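You operate a simulated robot arm through the tools that you are given. There is no shell and no other tool. Be economical: measure what you need, move in short steps, check, and stop when the job is done.

Carry out the task below with a simulated two-armed robot. There is one attempt and no reset: what you move stays moved.

## Task
Lower both blinds with the remote and stop them between the yellow and purple marks.
Fine: it lies in the notes drawer; use it on the black pad; shut the drawer. Where these are worked on the way, their far stop is far enough and under half their travel is too little: notes drawer.

The check looks at the end state, three seconds after you hand in, the way a careful person would. Anything else that was tipped, shoved, dropped, spilled or broken makes it a failure.

## Robot
Two 7-joint arms with fingered hands on one trunk, on a base that drives. Base frame: it is fixed to the floor where the robot stands at the start and does not move with it; the origin is under the middle of the robot, x ahead of it, y to its left, z up; the surface under the hand at the start is at about z = 783. Units: mm, degrees, N and s.
The left shoulder is at the start at [73, 155, 959], the right one opposite. With the tool pointing down near the work surface each hand reaches from about 440 to 880 mm from the robot's upright axis, wherever it stands, measured 20 degrees to its own side. Places, roughly: blue pull [2300, 1800, 1100]; down button [1000, 0, 700]; green pull [2400, 1700, 1100]; notes drawer [1000, 0, 700]; pad top [1000, -300, 800]; stop button [900, 0, 700]. Payload 4 kg a hand.
The tool frame of a hand sits at the grasp point between the pads (the TCP): z along the fingers, y along the line on which they close. The tips reach 30 mm beyond it. The gripper opens to 104 mm. The gripper's body begins 35 mm behind the TCP. The gripper is a hand of 3 fingers: y runs from the thumb to the fingers, the wrist lies at [-15, -104, -178] in the tool frame, and closing takes about 1.5 s.
Orientation is told as [roll, pitch, yaw] about the base's x, y, z axes, in that order, counted from this pose: with the fingers straight down and the wrist toward the robot, the tool's x, y and z point along [0, 1, 0], [1, 0, 0] and [0, 0, -1] of the base frame.

## Interface
- The arms move only by the tool move_arm. It takes "left_rows", "right_rows" or both (then of equal length, played together; a hand with none holds still); each is a list that holds one entry, the list of rows, each a list of 6 numbers: the shift along the tool's x, y, z in mm, then the turn, a rotation vector about the tool's x, y, z in rad. In form: [[[dx, dy, dz, rx, ry, rz], ...]]. A call has 1 to 10 rows; each row shifts and turns the commanded pose from where the row before left it, along the tool's axes as they then stand. "left_hand" and "right_hand" are, for a hand that has rows, the gripper command, from -1 (fully open) to 1 (shut), values between in proportion, set as the call begins (left out, the last holds). Rows are played at 5 a second. More than 50 mm and 8.6 degrees between two rows, or a gripper value outside its range, and nothing of the call is played. A pose out of reach is approached as far as the arm can. The call stops where the force on the tool passes 70 N (or 10 N more than at its start, if that is more) or the arm is blocked; 0.2 s more then pass. Each finger travels about 153 mm/s and halts on what it meets, pressing with about 27 N; the grip force reading is that of the motor and also rises with nothing between the fingers. The clock runs only during rows and for 0.2 s after the last one: add rows that do not move to give the fingers time. The reply holds the time, the measured pose of the TCP, the force on the tool along the base axes, the opening and the grip force, in the units named above and with some noise, with the torque about the TCP (base axes, N m) and any sound that the robot's microphone picked up.
- Cameras (640 x 400 px; columns grow to the right, rows downward): "scene" is now at [142.7, -0.3, 1196.3]; the picture's right is [-0.01, -1.00, -0.00], its down [-0.51, 0.00, -0.86] and it looks along [0.86, -0.01, -0.51] (base axes); focal length 214 px, centre (320, 200). "left" rides on the left gripper at [-64, -94, -117] in its tool frame; the picture's right is [-0.72, -0.33, 0.61], its down [0.64, -0.65, 0.40] and it looks along [0.27, 0.68, 0.68] (tool axes); focal length 238 px, centre (320, 200). "right" rides on the right gripper at [64, -94, -117] in its tool frame; the picture's right is [-0.72, 0.33, -0.61], its down [-0.64, -0.65, 0.40] and it looks along [-0.27, 0.68, 0.68] (tool axes); focal length 238 px, centre (320, 200). There is no depth. A picture from a camera that has moved, and an enlarged one, comes with that camera's place and axes in the base frame and with its lens.
- camera(camera): a new picture of that camera. It takes no simulated time.
- slide_trunk(by): slides the trunk up (or, below 0, down) by that many mm; the arms and the scene camera ride with it, the base frame stays. It gives what a move gives, with no picture.
- drive_base(legs): drives the robot by 1 to 6 legs, each [ahead, left, turn to the left] in mm, mm and degrees, along the robot's own axes; the way and the turn of a leg run together, so that a leg with both is an arc; at most 1500 mm and 180 degrees a leg. The arms and the cameras ride along, it lands a little off, and it stops where it bumps. It gives what a move gives.
- hand_shape(shape, hand): the hand has 3 fingers and takes this shape, open, in about a second: jaw (thumb against the fingers, like two jaws); tri (thumb and two fingers); tip (a fingertip pinch); poke (one finger out to press); point (the index stretched); flat (the hand flat); cup (the hand cupped); fist (a fist). The gripper value then closes the fingers along that shape, each until it touches; the sizes above hold for jaw. It gives what a move gives, with no picture.
- pan_tilt(pan, tilt): turns the head with the scene camera to pan (to the left, within 86 degrees either way) and tilt (down, from -29 to 69), counted from straight ahead of the robot. It gives what a move gives.
- zoom(camera, box): a new picture of the part [left, top, right, bottom] of that camera's present view, enlarged. It takes no simulated time.
- sign_off(): hands the job in; it is judged then, once.

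Work in short steps. Places have to be worked out from the pictures, the camera data and where the tool is seen: move nearer, look again, correct. Check each grasp and each placing, and mend what went wrong. You have 120 turns and 100 pictures in all, those below and enlarged ones among them. Open the grippers and draw the arms clear of the work before you hand the job in, unless the task says otherwise; then end with one line.

The tools are called by a JSON object that holds its "api" and its "payload". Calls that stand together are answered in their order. move_arm: Moves the arms, as the interface text tells. Its arguments: {"type":"object","properties":{"left_rows":{"type":"array"},"left_hand":{"type":"number"},"right_rows":{"type":"array"},"right_hand":{"type":"number"}},"required":[]} The other tools are called the same way: slide_trunk (by) slides the trunk up or down; hand_shape (shape, hand) gives the hand a shape; drive_base (legs) drives the base; pan_tilt (pan, tilt) turns the head that bears the scene camera; camera (camera) takes a picture; zoom (camera, box) takes an enlarged picture of a part of a camera's view; sign_off () hands the job in.

At the start:

```text
time: 0.0
left_ee_pos: [546.6, 248.9, 1151.5]
left_tool_rot: [0.0, 0.2, 0.0]
left_wrist_force: [0.2, 0.1, -0.5]
left_torque: [0.01, -0.02, -0.01]
left_grip_width: 103.5
left_gripper_force: 0.0
left_shape: jaw
right_ee_pos: [556.3, -286.5, 1071.4]
right_tool_rot: [-0.1, 0.1, -0.1]
right_wrist_force: [-0.1, 0.1, -0.2]
right_torque: [0.02, 0.02, 0.01]
right_grip_width: 103.7
right_gripper_force: 0.0
right_shape: jaw
trunk travel left (down, up): [-375.0, 565.0]
robot x, y, heading: [0.8, 1.0, 0.0]
head pan, tilt: [-0.5, 30.4]
```

scene: 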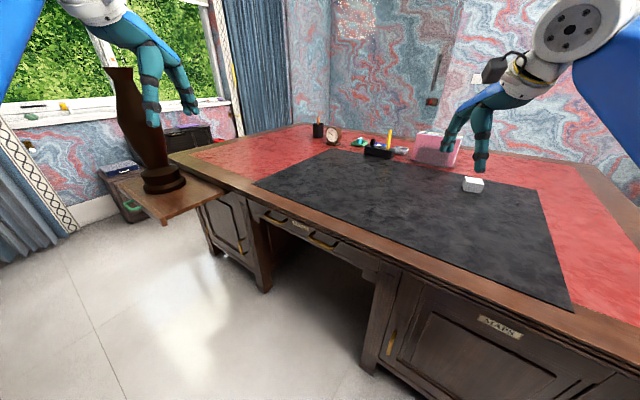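
right: 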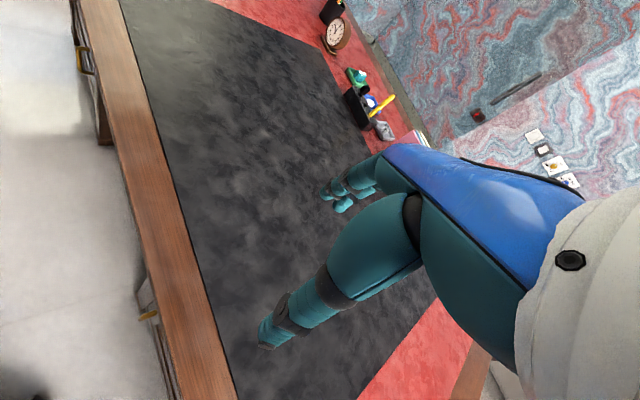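
left: 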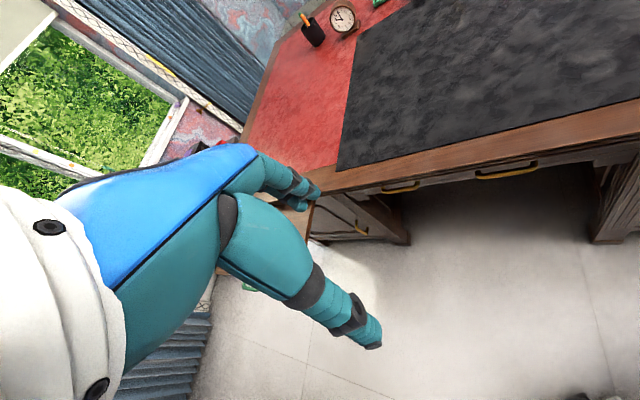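

The desk is ahead and turned; I see labelled drawers and a vase/statue on a side leaf. I look closer at the drawer fronts and the window.

{"api": "zoom", "payload": {"camera": "scene", "box": [180, 170, 440, 330]}}

{"api": "zoom", "payload": {"camera": "scene", "box": [0, 0, 320, 200]}}

```text
2.46 times, centred on (310, 250) of scene
camera zoom: at [142.7, -0.3, 1196.3], right [-0.01, -1.0, 0.0], down [-0.51, 0.0, -0.86], along [0.86, -0.01, -0.51], focal length 528 px, centre (345, 77)
```

zoom: 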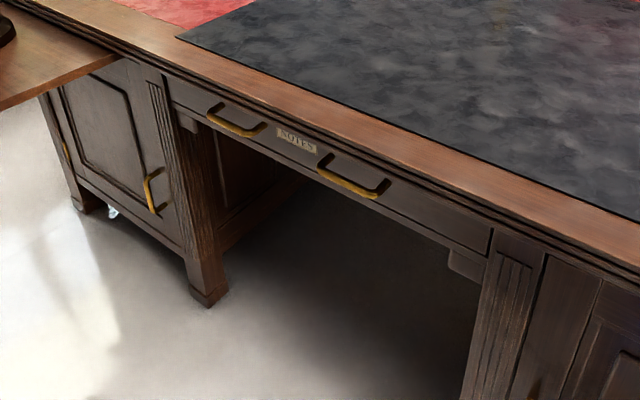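

```text
2.00 times, centred on (160, 100) of scene
camera zoom: at [142.7, -0.3, 1196.3], right [-0.01, -1.0, 0.0], down [-0.51, 0.0, -0.86], along [0.86, -0.01, -0.51], focal length 429 px, centre (640, 400)
```

zoom: 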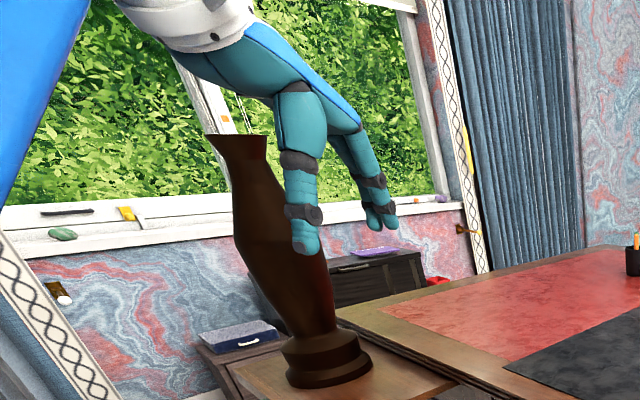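

The desk front is rotated about 35° clockwise, drawer "NOTES" with two handles centred near [746, 72, 715]. Before driving I look left to check the floor space and the window.

{"api": "pan_tilt", "payload": {"pan": 55, "tilt": 15}}

{"api": "camera", "payload": {"camera": "scene"}}

```text
time: 1.2
left_ee_pos: [545.0, 249.1, 1152.3]
left_tool_rot: [0.0, 0.0, -0.1]
left_wrist_force: [0.5, -0.2, -0.9]
left_torque: [0.01, 0.01, -0.01]
left_grip_width: 103.7
left_gripper_force: 0.0
left_shape: jaw
right_ee_pos: [554.8, -286.8, 1071.1]
right_tool_rot: [0.0, 0.0, 0.0]
right_wrist_force: [-0.4, 0.7, -0.6]
right_torque: [-0.02, 0.03, 0.03]
right_grip_width: 103.5
right_gripper_force: 0.1
right_shape: jaw
trunk travel left (down, up): [-375.0, 565.0]
robot x, y, heading: [2.0, 3.4, -0.0]
head pan, tilt: [55.0, 15.0]
```

```text
94 pictures are left
camera scene: at [106.1, 76.9, 1221.2], right [0.82, -0.57, 0.0], down [-0.15, -0.21, -0.97], along [0.55, 0.79, -0.26], focal length 214 px, centre (320, 200)
```

scene: 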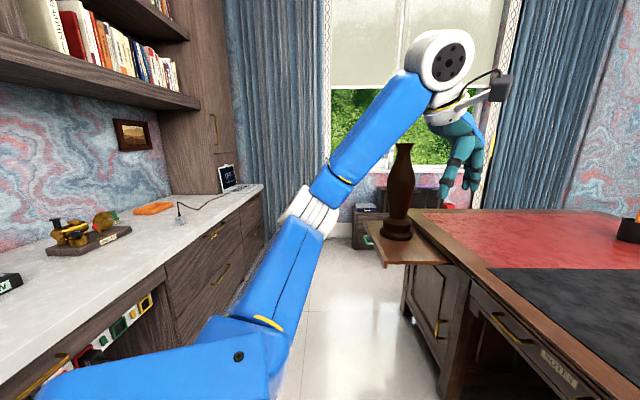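

The aisle between desk and rear counter is about 1 m, so I turn in place by -35° and then sidestep left to face the drawer squarely; the vase stays well left of the arm.

{"api": "drive_base", "payload": {"legs": [[0, 0, -35], [-40, 480, 0]]}}

{"api": "pan_tilt", "payload": {"pan": 0, "tilt": 55}}

{"api": "camera", "payload": {"camera": "scene"}}

```text
time: 5.8
left_ee_pos: [834.9, 302.9, 1153.2]
left_tool_rot: [0.2, 0.1, -35.5]
left_wrist_force: [-0.3, 0.5, -0.2]
left_torque: [0.0, -0.01, 0.0]
left_grip_width: 103.6
left_gripper_force: 0.0
left_shape: jaw
right_ee_pos: [529.5, -140.6, 1070.9]
right_tool_rot: [0.2, 0.0, -35.4]
right_wrist_force: [-0.6, -0.8, 0.2]
right_torque: [0.02, -0.01, -0.03]
right_grip_width: 103.6
right_gripper_force: 0.0
right_shape: jaw
trunk travel left (down, up): [-375.0, 565.0]
robot x, y, heading: [247.8, 417.9, -35.7]
head pan, tilt: [55.0, 15.0]
```

```text
time: 7.0
left_ee_pos: [834.5, 306.1, 1152.5]
left_tool_rot: [0.1, -0.1, -35.4]
left_wrist_force: [0.4, 0.5, 0.4]
left_torque: [-0.05, 0.02, -0.03]
left_grip_width: 103.5
left_gripper_force: 0.1
left_shape: jaw
right_ee_pos: [529.7, -135.4, 1072.7]
right_tool_rot: [0.1, -0.2, -35.5]
right_wrist_force: [0.1, 0.3, 0.3]
right_torque: [-0.01, -0.02, -0.01]
right_grip_width: 103.9
right_gripper_force: 0.2
right_shape: jaw
trunk travel left (down, up): [-375.0, 565.0]
robot x, y, heading: [244.6, 421.0, -35.4]
head pan, tilt: [0.0, 55.0]
```

```text
93 pictures are left
camera scene: at [348.2, 346.1, 1161.0], right [-0.58, -0.81, 0.0], down [-0.67, 0.48, -0.57], along [0.47, -0.33, -0.82], focal length 214 px, centre (320, 200)
```

scene: 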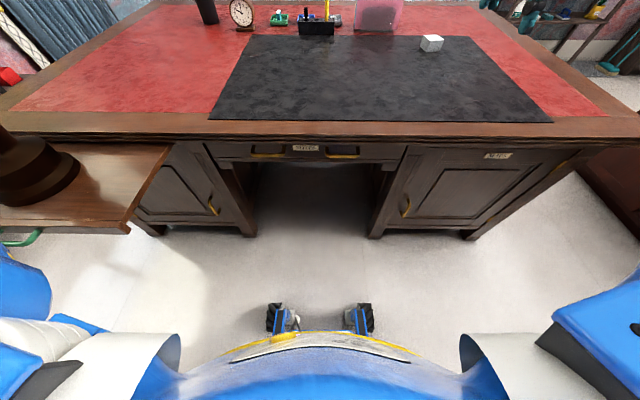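

Squarely in front now. I zoom in on the drawer to measure the handles.

{"api": "zoom", "payload": {"camera": "scene", "box": [200, 110, 420, 190]}}

{"api": "zoom", "payload": {"camera": "scene", "box": [200, 0, 520, 140]}}

```text
2.91 times, centred on (310, 150) of scene
camera zoom: at [348.2, 346.1, 1161.0], right [-0.58, -0.81, 0.0], down [-0.67, 0.48, -0.57], along [0.47, -0.33, -0.82], focal length 624 px, centre (349, 346)
```

zoom: 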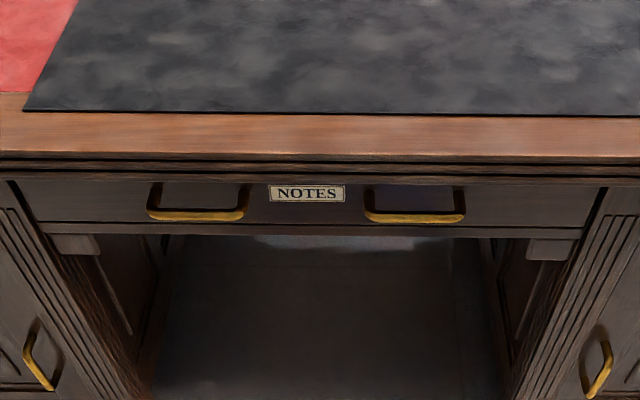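

```text
2.00 times, centred on (360, 70) of scene
camera zoom: at [348.2, 346.1, 1161.0], right [-0.58, -0.81, 0.0], down [-0.67, 0.48, -0.57], along [0.47, -0.33, -0.82], focal length 429 px, centre (240, 460)
```

zoom: 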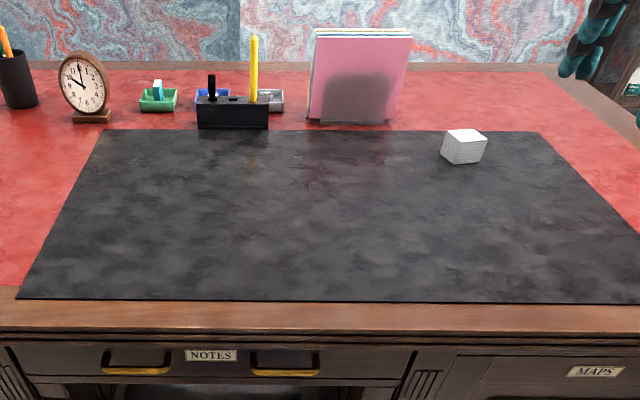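

Handles measured: right bar and left bar at about 605 mm ahead of the robot axis, z≈713, left one 154 mm to the left. I pitch the left hand's fingers forward to grasp the left handle (fingers half closed to fit under the top).

{"api": "move_arm", "payload": {"left_rows": [[[0, 0, 0, -0.149, 0, 0], [0, 0, 0, -0.149, 0, 0], [0, 0, 0, -0.149, 0, 0], [0, 0, 0, -0.149, 0, 0], [0, 0, 0, -0.149, 0, 0], [0, 0, 0, -0.149, 0, 0], [0, 0, 0, -0.149, 0, 0], [0, 0, 0, -0.149, 0, 0], [0, 0, 0, -0.149, 0, 0], [0, 0, 0, -0.149, 0, 0]]], "left_hand": 0.15}}

```text
time: 9.2
left_ee_pos: [834.3, 305.9, 1153.4]
left_tool_rot: [0.8, -85.5, -36.1]
left_wrist_force: [-0.6, -0.5, 0.8]
left_torque: [0.02, 0.02, 0.0]
left_grip_width: 44.5
left_gripper_force: 0.0
left_shape: jaw
right_ee_pos: [530.7, -137.7, 1071.8]
right_tool_rot: [0.0, -0.2, -35.6]
right_wrist_force: [-0.6, 0.2, 0.0]
right_torque: [-0.01, -0.04, -0.02]
right_grip_width: 103.5
right_gripper_force: 0.1
right_shape: jaw
trunk travel left (down, up): [-375.0, 565.0]
robot x, y, heading: [245.3, 420.0, -35.5]
head pan, tilt: [0.0, 55.0]
```

Pitched fine. Next I pull back a little and lower to handle height in front of the drawer, stopping short to look.

{"api": "move_arm", "payload": {"left_rows": [[[0, 0, -40, -0.08, 0, 0], [-10, -48, 0, 0, 0, 0], [-10, -48, 0, 0, 0, 0], [-10, -48, 0, 0, 0, 0], [-10, -48, 0, 0, 0, 0], [-10, -48, 0, 0, 0, 0], [-10, -48, 0, 0, 0, 0], [-10, -48, 0, 0, 0, 0], [-10, -48, 0, 0, 0, 0], [-10, -48, 0, 0, 0, 0]]]}}

{"api": "camera", "payload": {"camera": "left"}}

{"api": "zoom", "payload": {"camera": "scene", "box": [200, 110, 420, 190]}}

```text
time: 11.4
left_ee_pos: [758.7, 254.4, 727.6]
left_tool_rot: [110.0, -87.7, -146.0]
left_wrist_force: [0.5, -0.7, 0.6]
left_torque: [-0.03, -0.01, -0.01]
left_grip_width: 44.8
left_gripper_force: 0.1
left_shape: jaw
left hand out of reach, approached as far as the arm can: row 2, 3
right_ee_pos: [530.0, -136.6, 1072.2]
right_tool_rot: [0.1, -0.1, -35.4]
right_wrist_force: [0.2, -0.2, -0.1]
right_torque: [-0.02, -0.02, -0.02]
right_grip_width: 103.6
right_gripper_force: 0.0
right_shape: jaw
trunk travel left (down, up): [-375.0, 565.0]
robot x, y, heading: [246.0, 420.2, -35.6]
head pan, tilt: [0.0, 55.0]
```

```text
90 pictures are left
camera left: at [628.6, 272.4, 629.4], right [0.08, -0.94, -0.34], down [0.72, 0.29, -0.62], along [0.68, -0.2, 0.7], focal length 238 px, centre (320, 200)
```

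left: 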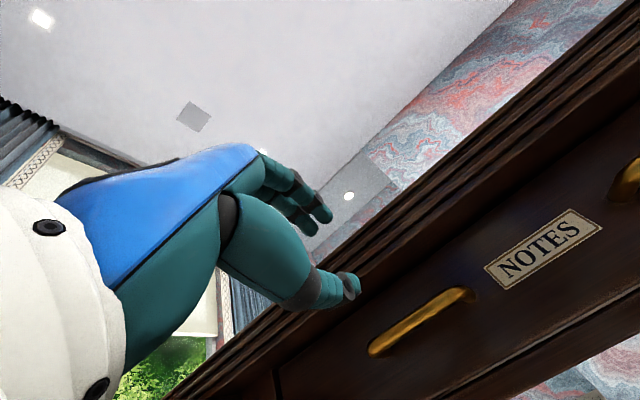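

```text
2.91 times, centred on (310, 150) of scene
camera zoom: at [347.1, 345.6, 1161.0], right [-0.58, -0.81, 0.0], down [-0.67, 0.48, -0.57], along [0.47, -0.33, -0.82], focal length 624 px, centre (349, 346)
```

zoom: 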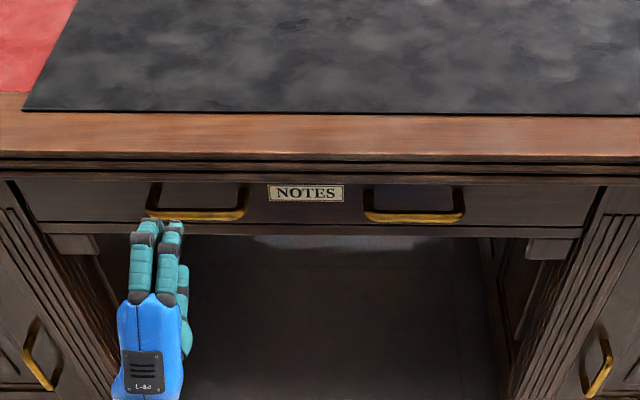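

Triangulating both cameras, the left bar is at about 641 mm ahead, z≈678, ~10 mm to the right of the hand. I lower, then approach partway and look again.

{"api": "move_arm", "payload": {"left_rows": [[[-5, -25, 0, 0, 0, 0], [-5, -25, 0, 0, 0, 0], [0, 0, 30, -0.035, 0, 0], [0, 0, 30, 0, 0, 0]]]}}

{"api": "camera", "payload": {"camera": "left"}}

{"api": "zoom", "payload": {"camera": "scene", "box": [220, 120, 360, 200]}}

```text
time: 12.4
left_ee_pos: [799.1, 209.2, 676.4]
left_tool_rot: [-179.2, -87.8, 143.7]
left_wrist_force: [-0.5, -0.2, 0.3]
left_torque: [-0.03, -0.02, 0.0]
left_grip_width: 44.7
left_gripper_force: 0.1
left_shape: jaw
right_ee_pos: [530.2, -136.8, 1070.6]
right_tool_rot: [0.0, -0.1, -35.6]
right_wrist_force: [0.6, 0.8, 0.3]
right_torque: [0.01, 0.0, 0.02]
right_grip_width: 103.8
right_gripper_force: 0.1
right_shape: jaw
trunk travel left (down, up): [-375.0, 565.0]
robot x, y, heading: [249.6, 420.0, -35.8]
head pan, tilt: [0.0, 55.0]
```

```text
88 pictures are left
camera left: at [669.1, 222.4, 578.3], right [0.09, -0.95, -0.3], down [0.72, 0.27, -0.64], along [0.69, -0.16, 0.71], focal length 238 px, centre (320, 200)
```

left: 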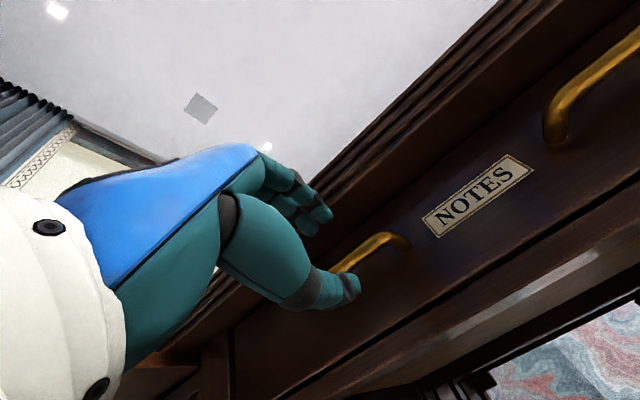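

```text
4.57 times, centred on (290, 160) of scene
camera zoom: at [347.4, 345.5, 1160.9], right [-0.58, -0.81, 0.0], down [-0.67, 0.48, -0.57], along [0.47, -0.33, -0.82], focal length 980 px, centre (457, 383)
```

zoom: 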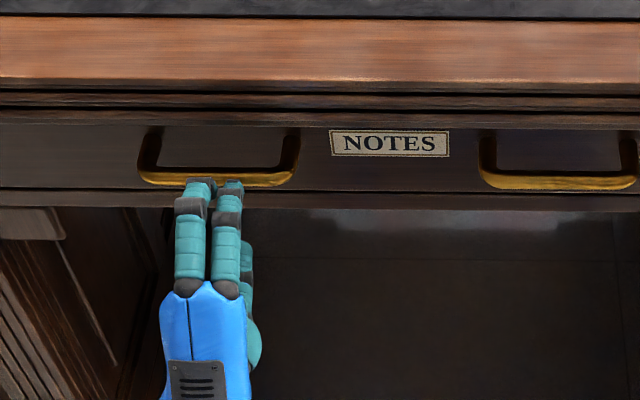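

The bar lies between finger and thumb on the tool's forward line, about 48 mm ahead. I advance and close.

{"api": "move_arm", "payload": {"left_rows": [[[0, 0, 22, 0, 0, 0], [0, 0, 22, 0, 0, 0], [0, 0, 0, 0, 0, 0]]]}}

{"api": "camera", "payload": {"camera": "left"}}

{"api": "zoom", "payload": {"camera": "scene", "box": [220, 120, 360, 200]}}

```text
time: 13.2
left_ee_pos: [834.5, 183.9, 677.8]
left_tool_rot: [179.1, -87.9, 145.3]
left_wrist_force: [0.8, 0.2, 0.3]
left_torque: [0.0, 0.03, 0.0]
left_grip_width: 44.3
left_gripper_force: 0.1
left_shape: jaw
right_ee_pos: [529.7, -136.1, 1072.9]
right_tool_rot: [0.1, -0.1, -35.5]
right_wrist_force: [-0.3, -0.3, 0.2]
right_torque: [-0.03, -0.02, -0.01]
right_grip_width: 103.3
right_gripper_force: 0.0
right_shape: jaw
trunk travel left (down, up): [-375.0, 565.0]
robot x, y, heading: [249.2, 417.8, -35.6]
head pan, tilt: [0.0, 55.0]
```

```text
86 pictures are left
camera left: at [704.8, 197.0, 580.6], right [0.09, -0.95, -0.3], down [0.72, 0.27, -0.64], along [0.69, -0.16, 0.71], focal length 238 px, centre (320, 200)
```

left: 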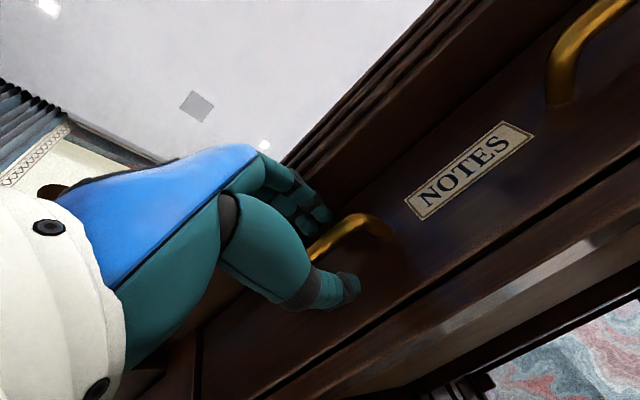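

```text
4.57 times, centred on (290, 160) of scene
camera zoom: at [346.9, 345.6, 1161.0], right [-0.58, -0.81, 0.0], down [-0.67, 0.48, -0.57], along [0.47, -0.33, -0.82], focal length 980 px, centre (457, 383)
```

zoom: 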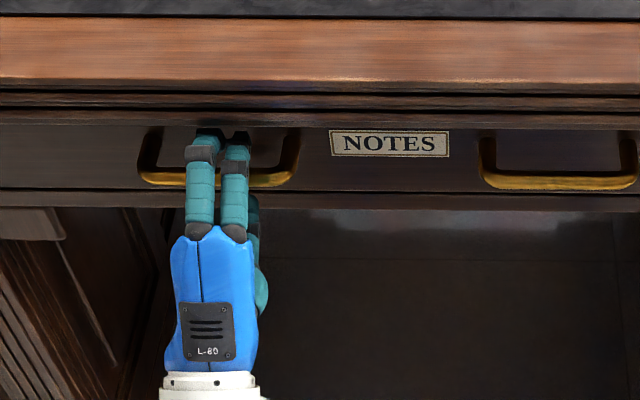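

Fingers are above the bar and thumb below it. I close on it.

{"api": "move_arm", "payload": {"left_rows": [[[0, 0, 0, 0, 0, 0], [0, 0, 0, 0, 0, 0], [0, 0, 0, 0, 0, 0], [0, 0, 0, 0, 0, 0], [0, 0, 0, 0, 0, 0], [0, 0, 0, 0, 0, 0]]], "left_hand": 1}}

{"api": "camera", "payload": {"camera": "left"}}

```text
time: 14.6
left_ee_pos: [835.8, 184.0, 677.5]
left_tool_rot: [178.5, -87.9, 146.0]
left_wrist_force: [0.8, -0.2, -1.9]
left_torque: [0.0, 0.02, 0.0]
left_grip_width: 8.5
left_gripper_force: 27.3
left_shape: jaw
right_ee_pos: [530.2, -137.1, 1072.0]
right_tool_rot: [0.1, -0.1, -35.4]
right_wrist_force: [-0.2, 0.4, 0.2]
right_torque: [-0.01, -0.01, 0.02]
right_grip_width: 103.9
right_gripper_force: 0.1
right_shape: jaw
trunk travel left (down, up): [-375.0, 565.0]
robot x, y, heading: [245.9, 418.7, -35.4]
head pan, tilt: [0.0, 55.0]
```

```text
84 pictures are left
camera left: at [704.9, 197.0, 580.1], right [0.09, -0.95, -0.3], down [0.72, 0.27, -0.64], along [0.69, -0.16, 0.71], focal length 238 px, centre (320, 200)
```

left: 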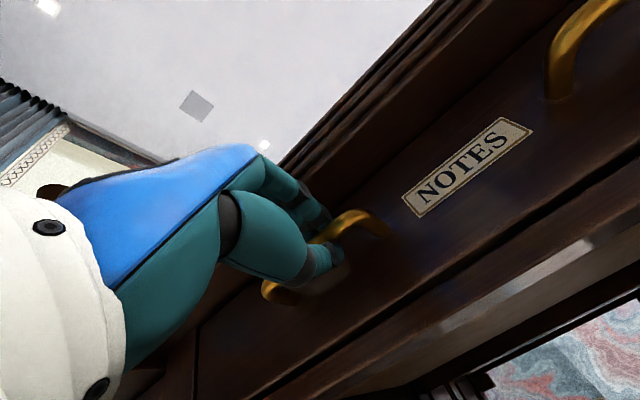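

The bar is held (8.5 mm wide). I pull straight back gently.

{"api": "move_arm", "payload": {"left_rows": [[[0, 0, -15, 0, 0, 0], [0, 0, -20, 0, 0, 0], [0, 0, -25, 0, 0, 0], [0, 0, -25, 0, 0, 0]]]}}

{"api": "camera", "payload": {"camera": "scene"}}

```text
time: 15.6
left_ee_pos: [764.5, 231.8, 675.7]
left_tool_rot: [178.0, -88.0, 146.3]
left_wrist_force: [-7.8, 6.5, 0.4]
left_torque: [-0.07, -0.06, -0.07]
left_grip_width: 7.2
left_gripper_force: 27.3
left_shape: jaw
right_ee_pos: [529.1, -136.8, 1072.8]
right_tool_rot: [0.1, 0.0, -35.6]
right_wrist_force: [0.5, -0.5, 0.1]
right_torque: [0.0, -0.02, 0.0]
right_grip_width: 103.8
right_gripper_force: 0.0
right_shape: jaw
trunk travel left (down, up): [-375.0, 565.0]
robot x, y, heading: [245.6, 418.4, -35.6]
head pan, tilt: [0.0, 55.0]
```

```text
83 pictures are left
camera scene: at [346.7, 346.2, 1161.0], right [-0.58, -0.81, 0.0], down [-0.67, 0.48, -0.57], along [0.47, -0.33, -0.82], focal length 214 px, centre (320, 200)
```

scene: 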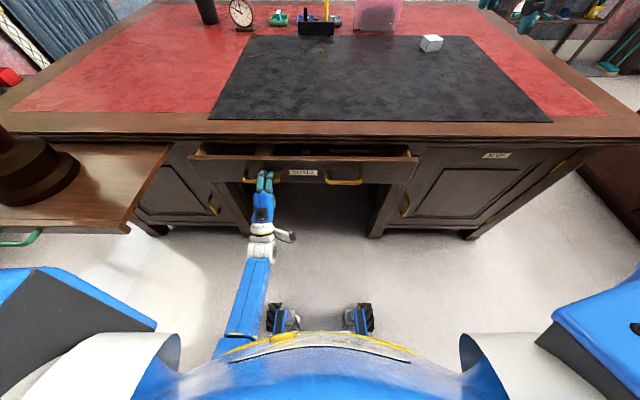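

The drawer is coming out. I keep pulling.

{"api": "move_arm", "payload": {"left_rows": [[[0, 0, -25, 0, 0, 0], [0, 0, -25, 0, 0, 0], [0, 0, -25, 0, 0, 0], [0, 0, -25, 0, 0, 0], [0, 0, -20, 0, 0, 0]]]}}

{"api": "camera", "payload": {"camera": "scene"}}

```text
time: 16.8
left_ee_pos: [668.6, 302.9, 671.3]
left_tool_rot: [179.6, -87.7, 144.9]
left_wrist_force: [1.0, 2.4, 10.4]
left_torque: [-0.09, 0.05, 0.04]
left_grip_width: 7.0
left_gripper_force: 27.1
left_shape: jaw
right_ee_pos: [528.4, -136.0, 1073.2]
right_tool_rot: [0.1, -0.2, -35.5]
right_wrist_force: [0.1, -0.2, -0.2]
right_torque: [-0.01, 0.02, 0.01]
right_grip_width: 103.6
right_gripper_force: 0.0
right_shape: jaw
trunk travel left (down, up): [-375.0, 565.0]
robot x, y, heading: [249.5, 418.3, -35.3]
head pan, tilt: [0.0, 55.0]
```

```text
82 pictures are left
camera scene: at [345.0, 347.3, 1161.4], right [-0.58, -0.81, 0.0], down [-0.67, 0.48, -0.57], along [0.47, -0.33, -0.82], focal length 214 px, centre (320, 200)
```

scene: 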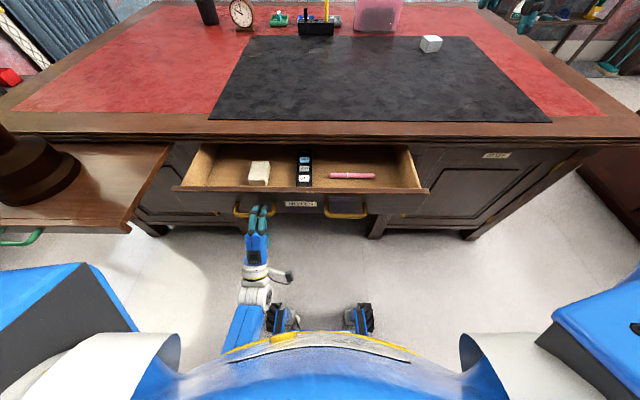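

Open about 205 mm; remote is visible in the middle. I keep pulling toward the stop.

{"api": "move_arm", "payload": {"left_rows": [[[0, 0, -25, 0, 0, 0], [0, 0, -25, 0, 0, 0], [0, 0, -25, 0, 0, 0]]]}}

{"api": "camera", "payload": {"camera": "scene"}}

```text
time: 17.6
left_ee_pos: [607.6, 346.9, 667.9]
left_tool_rot: [-178.4, -87.6, 143.0]
left_wrist_force: [5.2, 8.3, 20.2]
left_torque: [-0.26, 0.19, 0.01]
left_grip_width: 7.5
left_gripper_force: 27.0
left_shape: jaw
right_ee_pos: [529.3, -133.1, 1074.6]
right_tool_rot: [0.0, -0.2, -35.4]
right_wrist_force: [-0.3, 0.7, 0.4]
right_torque: [-0.03, -0.01, 0.02]
right_grip_width: 103.7
right_gripper_force: 0.1
right_shape: jaw
trunk travel left (down, up): [-375.0, 565.0]
robot x, y, heading: [247.3, 421.3, -35.5]
head pan, tilt: [0.0, 55.0]
```

```text
81 pictures are left
camera scene: at [344.8, 349.0, 1161.7], right [-0.58, -0.81, 0.0], down [-0.67, 0.48, -0.57], along [0.47, -0.33, -0.82], focal length 214 px, centre (320, 200)
```

scene: 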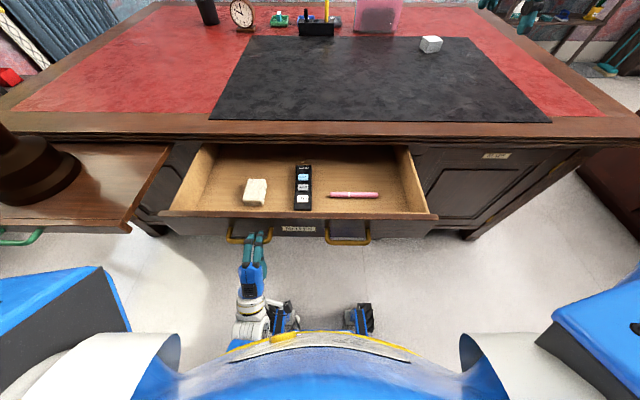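

Open ~280 mm with the remote fully exposed. I keep the left hand on the handle and zoom on the remote.

{"api": "zoom", "payload": {"camera": "scene", "box": [220, 140, 400, 240]}}

{"api": "camera", "payload": {"camera": "right"}}

```text
3.56 times, centred on (310, 190) of scene
camera zoom: at [344.8, 349.0, 1161.7], right [-0.58, -0.81, 0.0], down [-0.67, 0.48, -0.57], along [0.47, -0.33, -0.82], focal length 763 px, centre (356, 236)
```

zoom: 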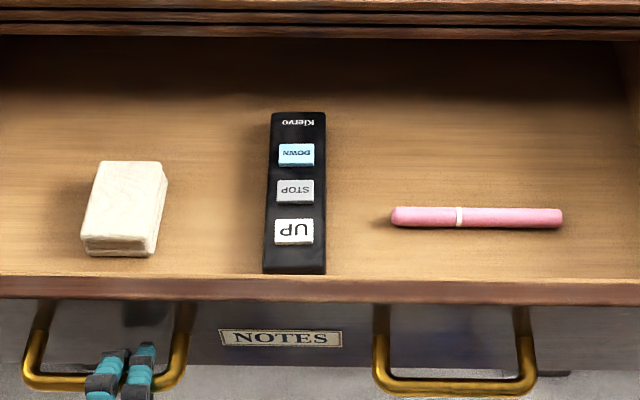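

```text
79 pictures are left
camera right: at [489.1, -28.2, 1190.6], right [-0.15, -0.77, 0.61], down [-0.9, -0.14, -0.41], along [0.4, -0.62, -0.68], focal length 238 px, centre (320, 200)
```

right: 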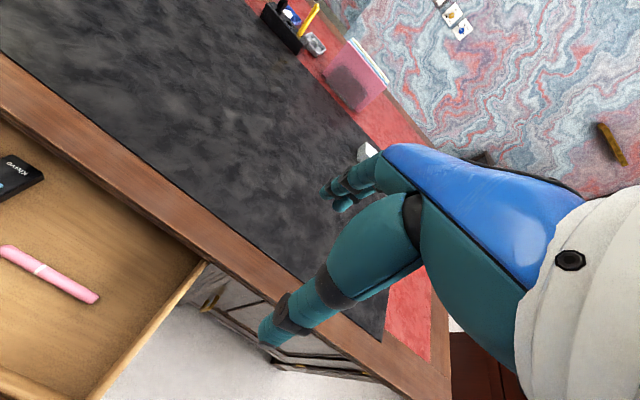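

The remote (≈44×160 mm) lies along the drawer, centre about 518 mm ahead, 49 mm left of the robot axis. I turn the right hand 90° so it closes across the remote's width, opening ~80 mm.

{"api": "move_arm", "payload": {"right_rows": [[[0, 0, 0, 0, 0, -0.149], [0, 0, 0, 0, 0, -0.149], [0, 0, 0, 0, 0, -0.149], [0, 0, 0, 0, 0, -0.149], [0, 0, 0, 0, 0, -0.149], [0, 0, 0, 0, 0, -0.149], [0, 0, 0, 0, 0, -0.149], [0, 0, 0, 0, 0, -0.149], [0, 0, 0, 0, 0, -0.149], [0, 0, 0, 0, 0, -0.149]]], "right_hand": -0.55}}

{"api": "move_arm", "payload": {"right_rows": [[[10, 40, 10, 0, 0, -0.08], [0, 45, 20, 0, 0, 0], [10, 45, 20, 0, 0, 0], [0, 45, 20, 0, 0, 0], [10, 45, 20, 0, 0, 0], [0, 45, 20, 0, 0, 0], [0, 45, 20, 0, 0, 0], [0, 30, 40, 0, 0, 0]]]}}

{"api": "camera", "payload": {"camera": "right"}}

{"api": "camera", "payload": {"camera": "scene"}}

```text
time: 19.8
left_ee_pos: [607.6, 346.1, 667.5]
left_tool_rot: [-178.9, -87.6, 143.4]
left_wrist_force: [6.2, 7.8, 20.7]
left_torque: [-0.3, 0.19, 0.03]
left_grip_width: 7.5
left_gripper_force: 26.9
left_shape: jaw
right_ee_pos: [529.9, -133.9, 1073.3]
right_tool_rot: [-0.2, 0.1, 50.0]
right_wrist_force: [0.0, -0.1, -0.4]
right_torque: [0.0, -0.02, -0.01]
right_grip_width: 80.9
right_gripper_force: 0.2
right_shape: jaw
trunk travel left (down, up): [-375.0, 565.0]
robot x, y, heading: [244.2, 420.5, -35.6]
head pan, tilt: [0.0, 55.0]
```

```text
refused: row 3 steps farther than a row can; nothing moved
```

```text
78 pictures are left
camera right: at [419.8, -167.0, 1190.6], right [0.76, -0.21, 0.62], down [0.07, -0.91, -0.4], along [0.65, 0.35, -0.68], focal length 238 px, centre (320, 200)
```

right: 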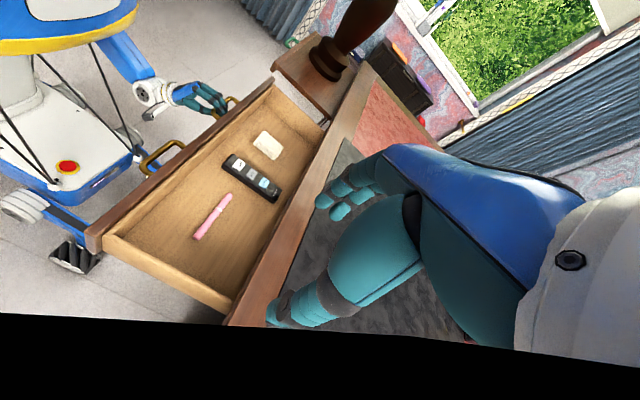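

```text
77 pictures are left
camera scene: at [345.7, 348.5, 1161.4], right [-0.58, -0.81, 0.0], down [-0.67, 0.48, -0.57], along [0.47, -0.33, -0.82], focal length 214 px, centre (320, 200)
```

scene: 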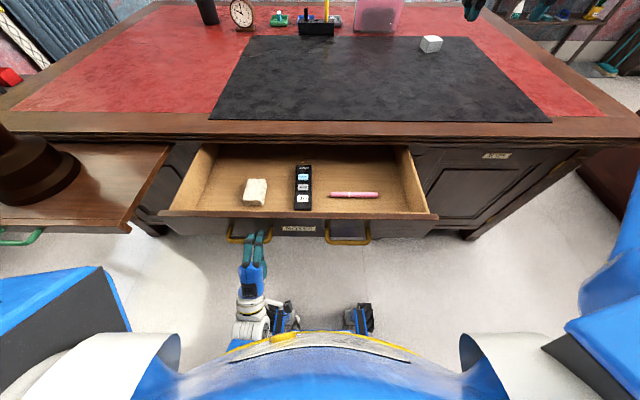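

Both cameras agree: remote centre about [692, 155, 670]. I move over it in smaller steps.

{"api": "move_arm", "payload": {"right_rows": [[[4, 36, 15, 0, 0, -0.08], [4, 41, 20, 0, 0, 0], [4, 41, 20, 0, 0, 0], [4, 41, 20, 0, 0, 0], [4, 41, 20, 0, 0, 0], [4, 41, 20, 0, 0, 0], [6, 44, 20, 0, 0, 0], [6, 44, 20, 0, 0, 0], [0, 0, 20, 0, 0, 0]]]}}

{"api": "camera", "payload": {"camera": "right"}}

{"api": "camera", "payload": {"camera": "scene"}}

```text
time: 21.8
left_ee_pos: [607.6, 345.4, 668.4]
left_tool_rot: [-179.0, -87.7, 143.5]
left_wrist_force: [5.2, 6.6, 20.3]
left_torque: [-0.27, 0.19, 0.0]
left_grip_width: 7.5
left_gripper_force: 26.7
left_shape: jaw
right_ee_pos: [693.6, 151.6, 896.2]
right_tool_rot: [-0.2, -0.1, 54.5]
right_wrist_force: [0.0, -0.3, -0.1]
right_torque: [-0.02, 0.01, -0.02]
right_grip_width: 80.8
right_gripper_force: 0.0
right_shape: jaw
trunk travel left (down, up): [-375.0, 565.0]
robot x, y, heading: [252.1, 416.8, -35.4]
head pan, tilt: [0.0, 55.0]
```

```text
76 pictures are left
camera right: at [587.1, 111.4, 1013.1], right [0.77, -0.15, 0.62], down [0.14, -0.9, -0.4], along [0.62, 0.4, -0.68], focal length 238 px, centre (320, 200)
```

right: 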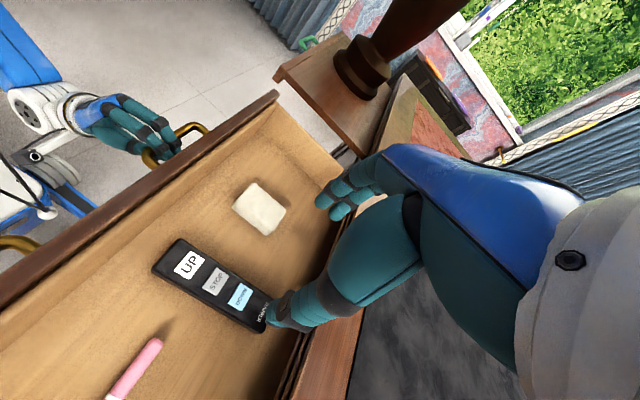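

```text
75 pictures are left
camera scene: at [345.8, 348.0, 1161.4], right [-0.58, -0.81, 0.0], down [-0.67, 0.48, -0.57], along [0.47, -0.33, -0.82], focal length 214 px, centre (320, 200)
```

scene: 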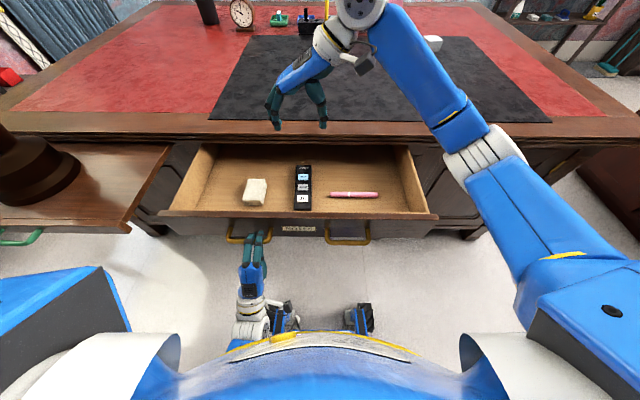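

Refined target [691, 160], top at z≈670. I correct by a few mm and descend most of the way.

{"api": "move_arm", "payload": {"right_rows": [[[7, 5, 40, 0, 0, 0], [0, 0, 40, 0, 0, 0], [0, 0, 40, 0, 0, 0], [0, 0, 40, 0, 0, 0], [0, 0, 20, 0, 0, 0]]]}}

{"api": "camera", "payload": {"camera": "right"}}

{"api": "zoom", "payload": {"camera": "scene", "box": [220, 100, 400, 220]}}

```text
time: 23.0
left_ee_pos: [607.3, 345.6, 668.3]
left_tool_rot: [-178.6, -87.7, 143.0]
left_wrist_force: [3.5, 6.5, 19.8]
left_torque: [-0.29, 0.13, 0.02]
left_grip_width: 7.4
left_gripper_force: 27.3
left_shape: jaw
right_ee_pos: [691.4, 159.5, 718.4]
right_tool_rot: [-0.3, 0.0, 54.5]
right_wrist_force: [-0.6, -0.1, 0.0]
right_torque: [0.01, 0.03, 0.04]
right_grip_width: 80.7
right_gripper_force: 0.0
right_shape: jaw
trunk travel left (down, up): [-375.0, 565.0]
robot x, y, heading: [245.8, 421.0, -35.7]
head pan, tilt: [0.0, 55.0]
```

```text
74 pictures are left
camera right: at [584.5, 120.2, 835.7], right [0.77, -0.15, 0.62], down [0.14, -0.9, -0.4], along [0.62, 0.4, -0.68], focal length 238 px, centre (320, 200)
```

right: 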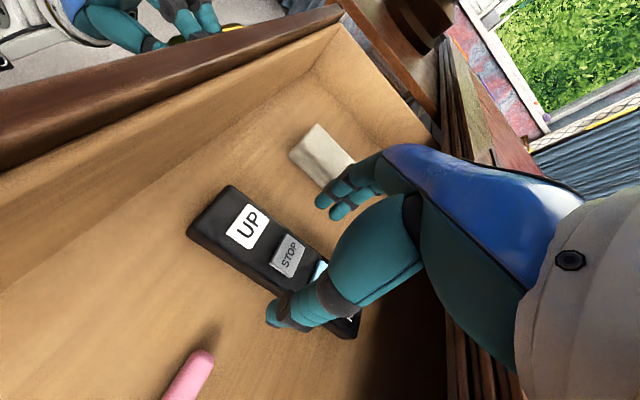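

```text
3.33 times, centred on (310, 160) of scene
camera zoom: at [346.0, 348.8, 1161.5], right [-0.58, -0.81, 0.0], down [-0.67, 0.48, -0.57], along [0.47, -0.33, -0.82], focal length 715 px, centre (353, 333)
```

zoom: 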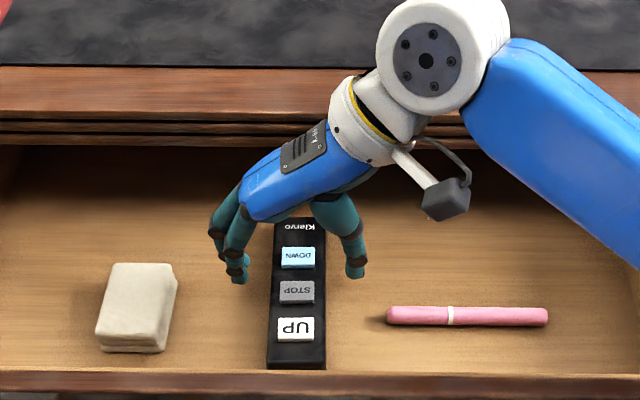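

Fingers straddle the remote cleanly. I descend another 32 mm and close.

{"api": "move_arm", "payload": {"right_rows": [[[0, 0, 16, 0, 0, 0], [0, 0, 16, 0, 0, 0]]]}}

{"api": "move_arm", "payload": {"right_rows": [[[0, 0, 0, 0, 0, 0], [0, 0, 0, 0, 0, 0], [0, 0, 0, 0, 0, 0], [0, 0, 0, 0, 0, 0], [0, 0, 0, 0, 0, 0]]], "right_hand": 0.9}}

{"api": "camera", "payload": {"camera": "right"}}

```text
time: 23.6
left_ee_pos: [608.5, 346.0, 667.9]
left_tool_rot: [-178.5, -87.7, 143.0]
left_wrist_force: [4.1, 5.2, 21.1]
left_torque: [-0.25, 0.16, 0.02]
left_grip_width: 7.4
left_gripper_force: 27.1
left_shape: jaw
right_ee_pos: [691.4, 160.5, 683.1]
right_tool_rot: [-0.2, 0.1, 54.5]
right_wrist_force: [-0.5, -0.1, 0.0]
right_torque: [0.01, 0.03, 0.02]
right_grip_width: 80.8
right_gripper_force: 0.1
right_shape: jaw
trunk travel left (down, up): [-375.0, 565.0]
robot x, y, heading: [246.7, 419.1, -35.7]
head pan, tilt: [0.0, 55.0]
```

```text
time: 24.8
left_ee_pos: [608.0, 345.5, 666.6]
left_tool_rot: [-178.5, -87.7, 143.0]
left_wrist_force: [4.4, 6.0, 20.8]
left_torque: [-0.25, 0.16, 0.05]
left_grip_width: 7.7
left_gripper_force: 26.8
left_shape: jaw
right_ee_pos: [692.5, 160.4, 684.5]
right_tool_rot: [-0.2, 0.1, 54.5]
right_wrist_force: [-0.9, 0.3, 0.1]
right_torque: [0.03, -0.01, 0.01]
right_grip_width: 43.5
right_gripper_force: 26.8
right_shape: jaw
trunk travel left (down, up): [-375.0, 565.0]
robot x, y, heading: [246.8, 417.0, -35.6]
head pan, tilt: [0.0, 55.0]
```

```text
72 pictures are left
camera right: at [585.2, 119.7, 801.8], right [0.77, -0.15, 0.62], down [0.14, -0.9, -0.4], along [0.62, 0.4, -0.68], focal length 238 px, centre (320, 200)
```

right: 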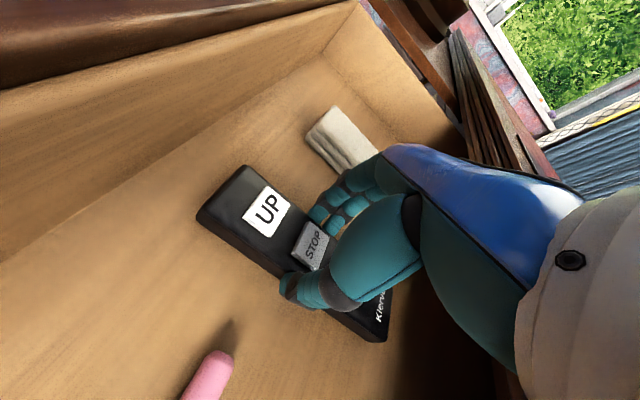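

Remote is held at 43.5 mm width. I lift it, drawing it slightly back so its far end clears the desk edge.

{"api": "move_arm", "payload": {"right_rows": [[[0, 0, -15, 0, 0, 0], [15, 0, -20, 0, 0, 0], [15, 0, -30, 0, 0, 0], [0, 0, -40, 0, 0, 0], [0, 0, -40, 0, 0, 0], [0, 0, -40, 0, 0, 0]]]}}

{"api": "camera", "payload": {"camera": "right"}}

{"api": "camera", "payload": {"camera": "scene"}}

```text
time: 26.2
left_ee_pos: [607.0, 346.3, 667.0]
left_tool_rot: [-178.4, -87.7, 142.8]
left_wrist_force: [4.4, 4.9, 21.9]
left_torque: [-0.23, 0.15, -0.01]
left_grip_width: 7.7
left_gripper_force: 26.7
left_shape: jaw
right_ee_pos: [668.5, 176.3, 871.4]
right_tool_rot: [-0.2, 0.1, 54.3]
right_wrist_force: [-0.6, -1.2, -0.9]
right_torque: [0.0, -0.01, 0.0]
right_grip_width: 43.5
right_gripper_force: 27.2
right_shape: jaw
trunk travel left (down, up): [-375.0, 565.0]
robot x, y, heading: [247.0, 416.7, -35.6]
head pan, tilt: [0.0, 55.0]
```

```text
71 pictures are left
camera right: at [562.5, 136.0, 988.2], right [0.77, -0.15, 0.61], down [0.14, -0.9, -0.4], along [0.62, 0.4, -0.68], focal length 238 px, centre (320, 200)
```

right: 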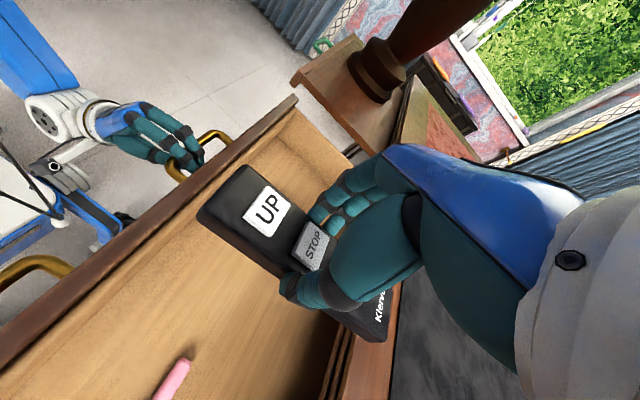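

```text
70 pictures are left
camera scene: at [346.0, 349.2, 1161.4], right [-0.58, -0.81, 0.0], down [-0.67, 0.48, -0.57], along [0.47, -0.33, -0.82], focal length 214 px, centre (320, 200)
```

scene: 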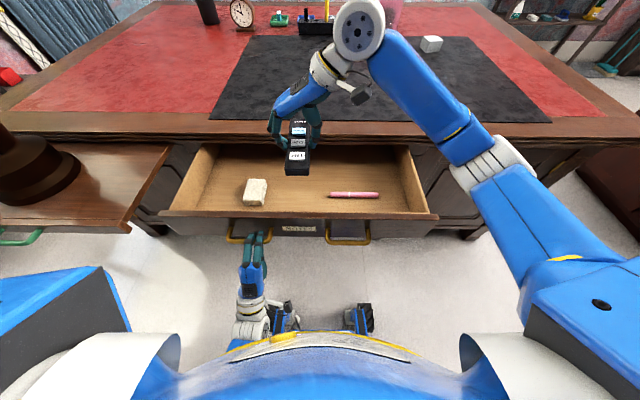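

Remote is level in hand. I carry it forward over the black pad (to ~780 mm ahead, 30 mm right).

{"api": "move_arm", "payload": {"right_rows": [[[-40, -10, -3, 0, 0, 0], [-42, -12, 0, 0, 0, 0], [-42, -12, 0, 0, 0, 0], [-42, -12, 0, 0, 0, 0], [-42, -12, 0, 0, 0, 0], [-42, -12, 0, 0, 0, 0], [-42, -12, 0, 0, 0, 0]]]}}

{"api": "camera", "payload": {"camera": "right"}}

{"api": "camera", "payload": {"camera": "scene"}}

```text
time: 27.8
left_ee_pos: [608.2, 345.9, 667.7]
left_tool_rot: [-179.4, -87.7, 143.9]
left_wrist_force: [4.6, 5.2, 19.9]
left_torque: [-0.24, 0.16, 0.02]
left_grip_width: 7.5
left_gripper_force: 27.4
left_shape: jaw
right_ee_pos: [809.4, -14.0, 869.8]
right_tool_rot: [-0.2, 0.1, 54.6]
right_wrist_force: [-0.3, -0.4, -2.3]
right_torque: [0.01, 0.01, 0.03]
right_grip_width: 43.5
right_gripper_force: 27.1
right_shape: jaw
right hand out of reach, approached as far as the arm can: row 6, 7
trunk travel left (down, up): [-375.0, 565.0]
robot x, y, heading: [246.0, 418.0, -35.4]
head pan, tilt: [0.0, 55.0]
```

```text
69 pictures are left
camera right: at [703.1, -55.0, 986.7], right [0.77, -0.15, 0.62], down [0.14, -0.9, -0.4], along [0.62, 0.4, -0.68], focal length 238 px, centre (320, 200)
```

right: 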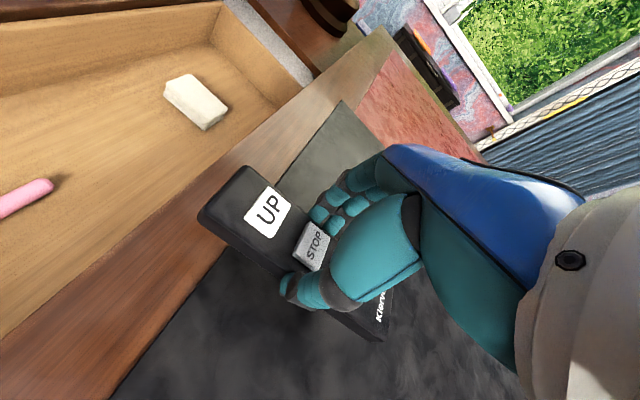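

```text
68 pictures are left
camera scene: at [346.0, 347.6, 1161.3], right [-0.58, -0.81, 0.0], down [-0.67, 0.48, -0.57], along [0.47, -0.33, -0.82], focal length 214 px, centre (320, 200)
```

scene: 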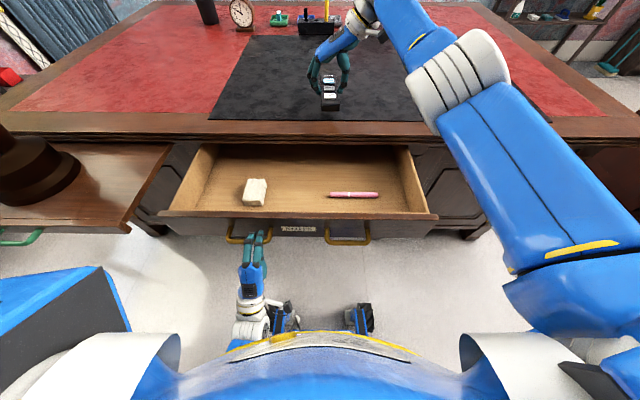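

The arm's at its reach at 709 mm, short of the pad's middle. I'll shut the drawer now with the left hand still on the handle, then drive closer. Pushing first 200 mm.

{"api": "move_arm", "payload": {"left_rows": [[[0, 0, 20, 0, 0, 0], [0, 0, 25, 0, 0, 0], [0, 0, 25, 0, 0, 0], [0, 0, 25, 0, 0, 0], [0, 0, 25, 0, 0, 0], [0, 0, 25, 0, 0, 0], [0, 0, 25, 0, 0, 0], [0, 0, 25, 0, 0, 0]]]}}

{"api": "camera", "payload": {"camera": "scene"}}

```text
time: 29.6
left_ee_pos: [767.2, 233.2, 673.7]
left_tool_rot: [-179.9, -88.0, 144.4]
left_wrist_force: [0.7, -0.4, 0.7]
left_torque: [-0.02, 0.02, 0.0]
left_grip_width: 6.7
left_gripper_force: 27.1
left_shape: jaw
right_ee_pos: [812.6, -16.5, 868.9]
right_tool_rot: [0.0, 0.0, 54.5]
right_wrist_force: [-0.3, -0.3, -1.5]
right_torque: [0.0, -0.01, -0.02]
right_grip_width: 43.5
right_gripper_force: 27.1
right_shape: jaw
trunk travel left (down, up): [-375.0, 565.0]
robot x, y, heading: [248.3, 417.8, -35.5]
head pan, tilt: [0.0, 55.0]
```

```text
67 pictures are left
camera scene: at [349.4, 345.8, 1160.7], right [-0.58, -0.81, 0.0], down [-0.67, 0.48, -0.57], along [0.46, -0.33, -0.82], focal length 214 px, centre (320, 200)
```

scene: 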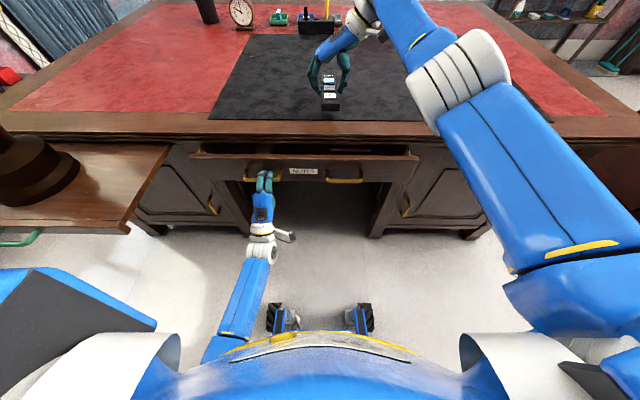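

Closing well, about 84 mm left. I push the rest, stopping on contact.

{"api": "move_arm", "payload": {"left_rows": [[[0, 0, 25, 0, 0, 0], [0, 0, 25, 0, 0, 0], [0, 0, 20, 0, 0, 0], [0, 0, 10, 0, 0, 0], [0, 0, 8, 0, 0, 0], [0, 0, 5, 0, 0, 0], [0, 0, 0, 0, 0, 0]]]}}

{"api": "zoom", "payload": {"camera": "scene", "box": [200, 110, 420, 190]}}

```text
time: 31.2
left_ee_pos: [843.2, 178.0, 675.9]
left_tool_rot: [-179.2, -88.1, 143.6]
left_wrist_force: [-1.2, 1.4, -2.8]
left_torque: [-0.02, 0.02, -0.02]
left_grip_width: 6.8
left_gripper_force: 26.8
left_shape: jaw
right_ee_pos: [812.1, -15.9, 867.8]
right_tool_rot: [-0.1, 0.1, 54.5]
right_wrist_force: [0.0, -0.6, -1.3]
right_torque: [-0.02, 0.0, -0.02]
right_grip_width: 43.5
right_gripper_force: 27.5
right_shape: jaw
trunk travel left (down, up): [-375.0, 565.0]
robot x, y, heading: [248.7, 417.7, -35.6]
head pan, tilt: [0.0, 55.0]
```

```text
2.91 times, centred on (310, 150) of scene
camera zoom: at [349.5, 346.1, 1160.8], right [-0.58, -0.81, 0.0], down [-0.67, 0.48, -0.57], along [0.46, -0.33, -0.82], focal length 624 px, centre (349, 346)
```

zoom: 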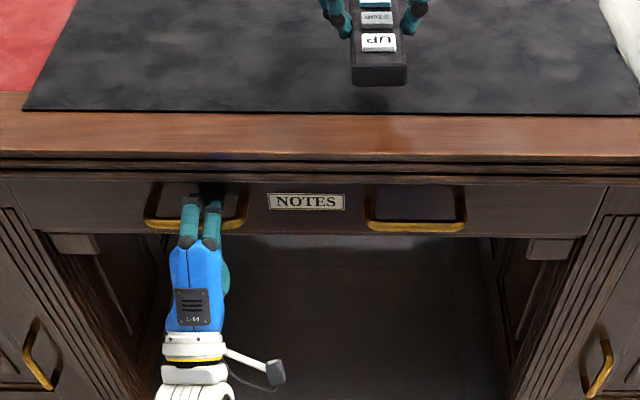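

The label sits ~8 px lower than when closed, so about 10 mm remain (grip slid a bit). Push further.

{"api": "move_arm", "payload": {"left_rows": [[[0, 0, 8, 0, 0, 0], [0, 0, 8, 0, 0, 0], [0, 0, 6, 0, 0, 0], [0, 0, 0, 0, 0, 0]]]}}

{"api": "zoom", "payload": {"camera": "scene", "box": [200, 110, 420, 190]}}

```text
time: 32.2
left_ee_pos: [856.0, 168.5, 682.4]
left_tool_rot: [-178.8, -87.4, 143.3]
left_wrist_force: [-40.8, 26.5, -6.7]
left_torque: [-0.43, -0.42, -0.5]
left_grip_width: 9.5
left_gripper_force: 27.1
left_shape: jaw
right_ee_pos: [807.5, -12.7, 872.6]
right_tool_rot: [-0.3, 0.1, 54.5]
right_wrist_force: [0.1, 0.5, -1.1]
right_torque: [0.01, -0.01, 0.03]
right_grip_width: 43.5
right_gripper_force: 27.0
right_shape: jaw
trunk travel left (down, up): [-375.0, 565.0]
robot x, y, heading: [246.6, 419.0, -35.4]
head pan, tilt: [0.0, 55.0]
```

```text
2.91 times, centred on (310, 150) of scene
camera zoom: at [342.8, 350.4, 1161.6], right [-0.58, -0.81, 0.0], down [-0.67, 0.47, -0.58], along [0.47, -0.33, -0.82], focal length 624 px, centre (349, 346)
```

zoom: 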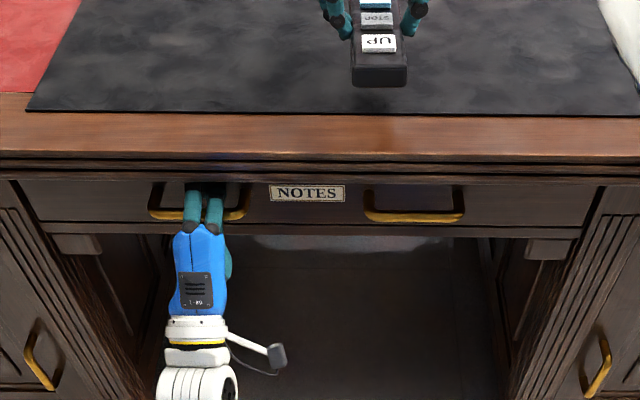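

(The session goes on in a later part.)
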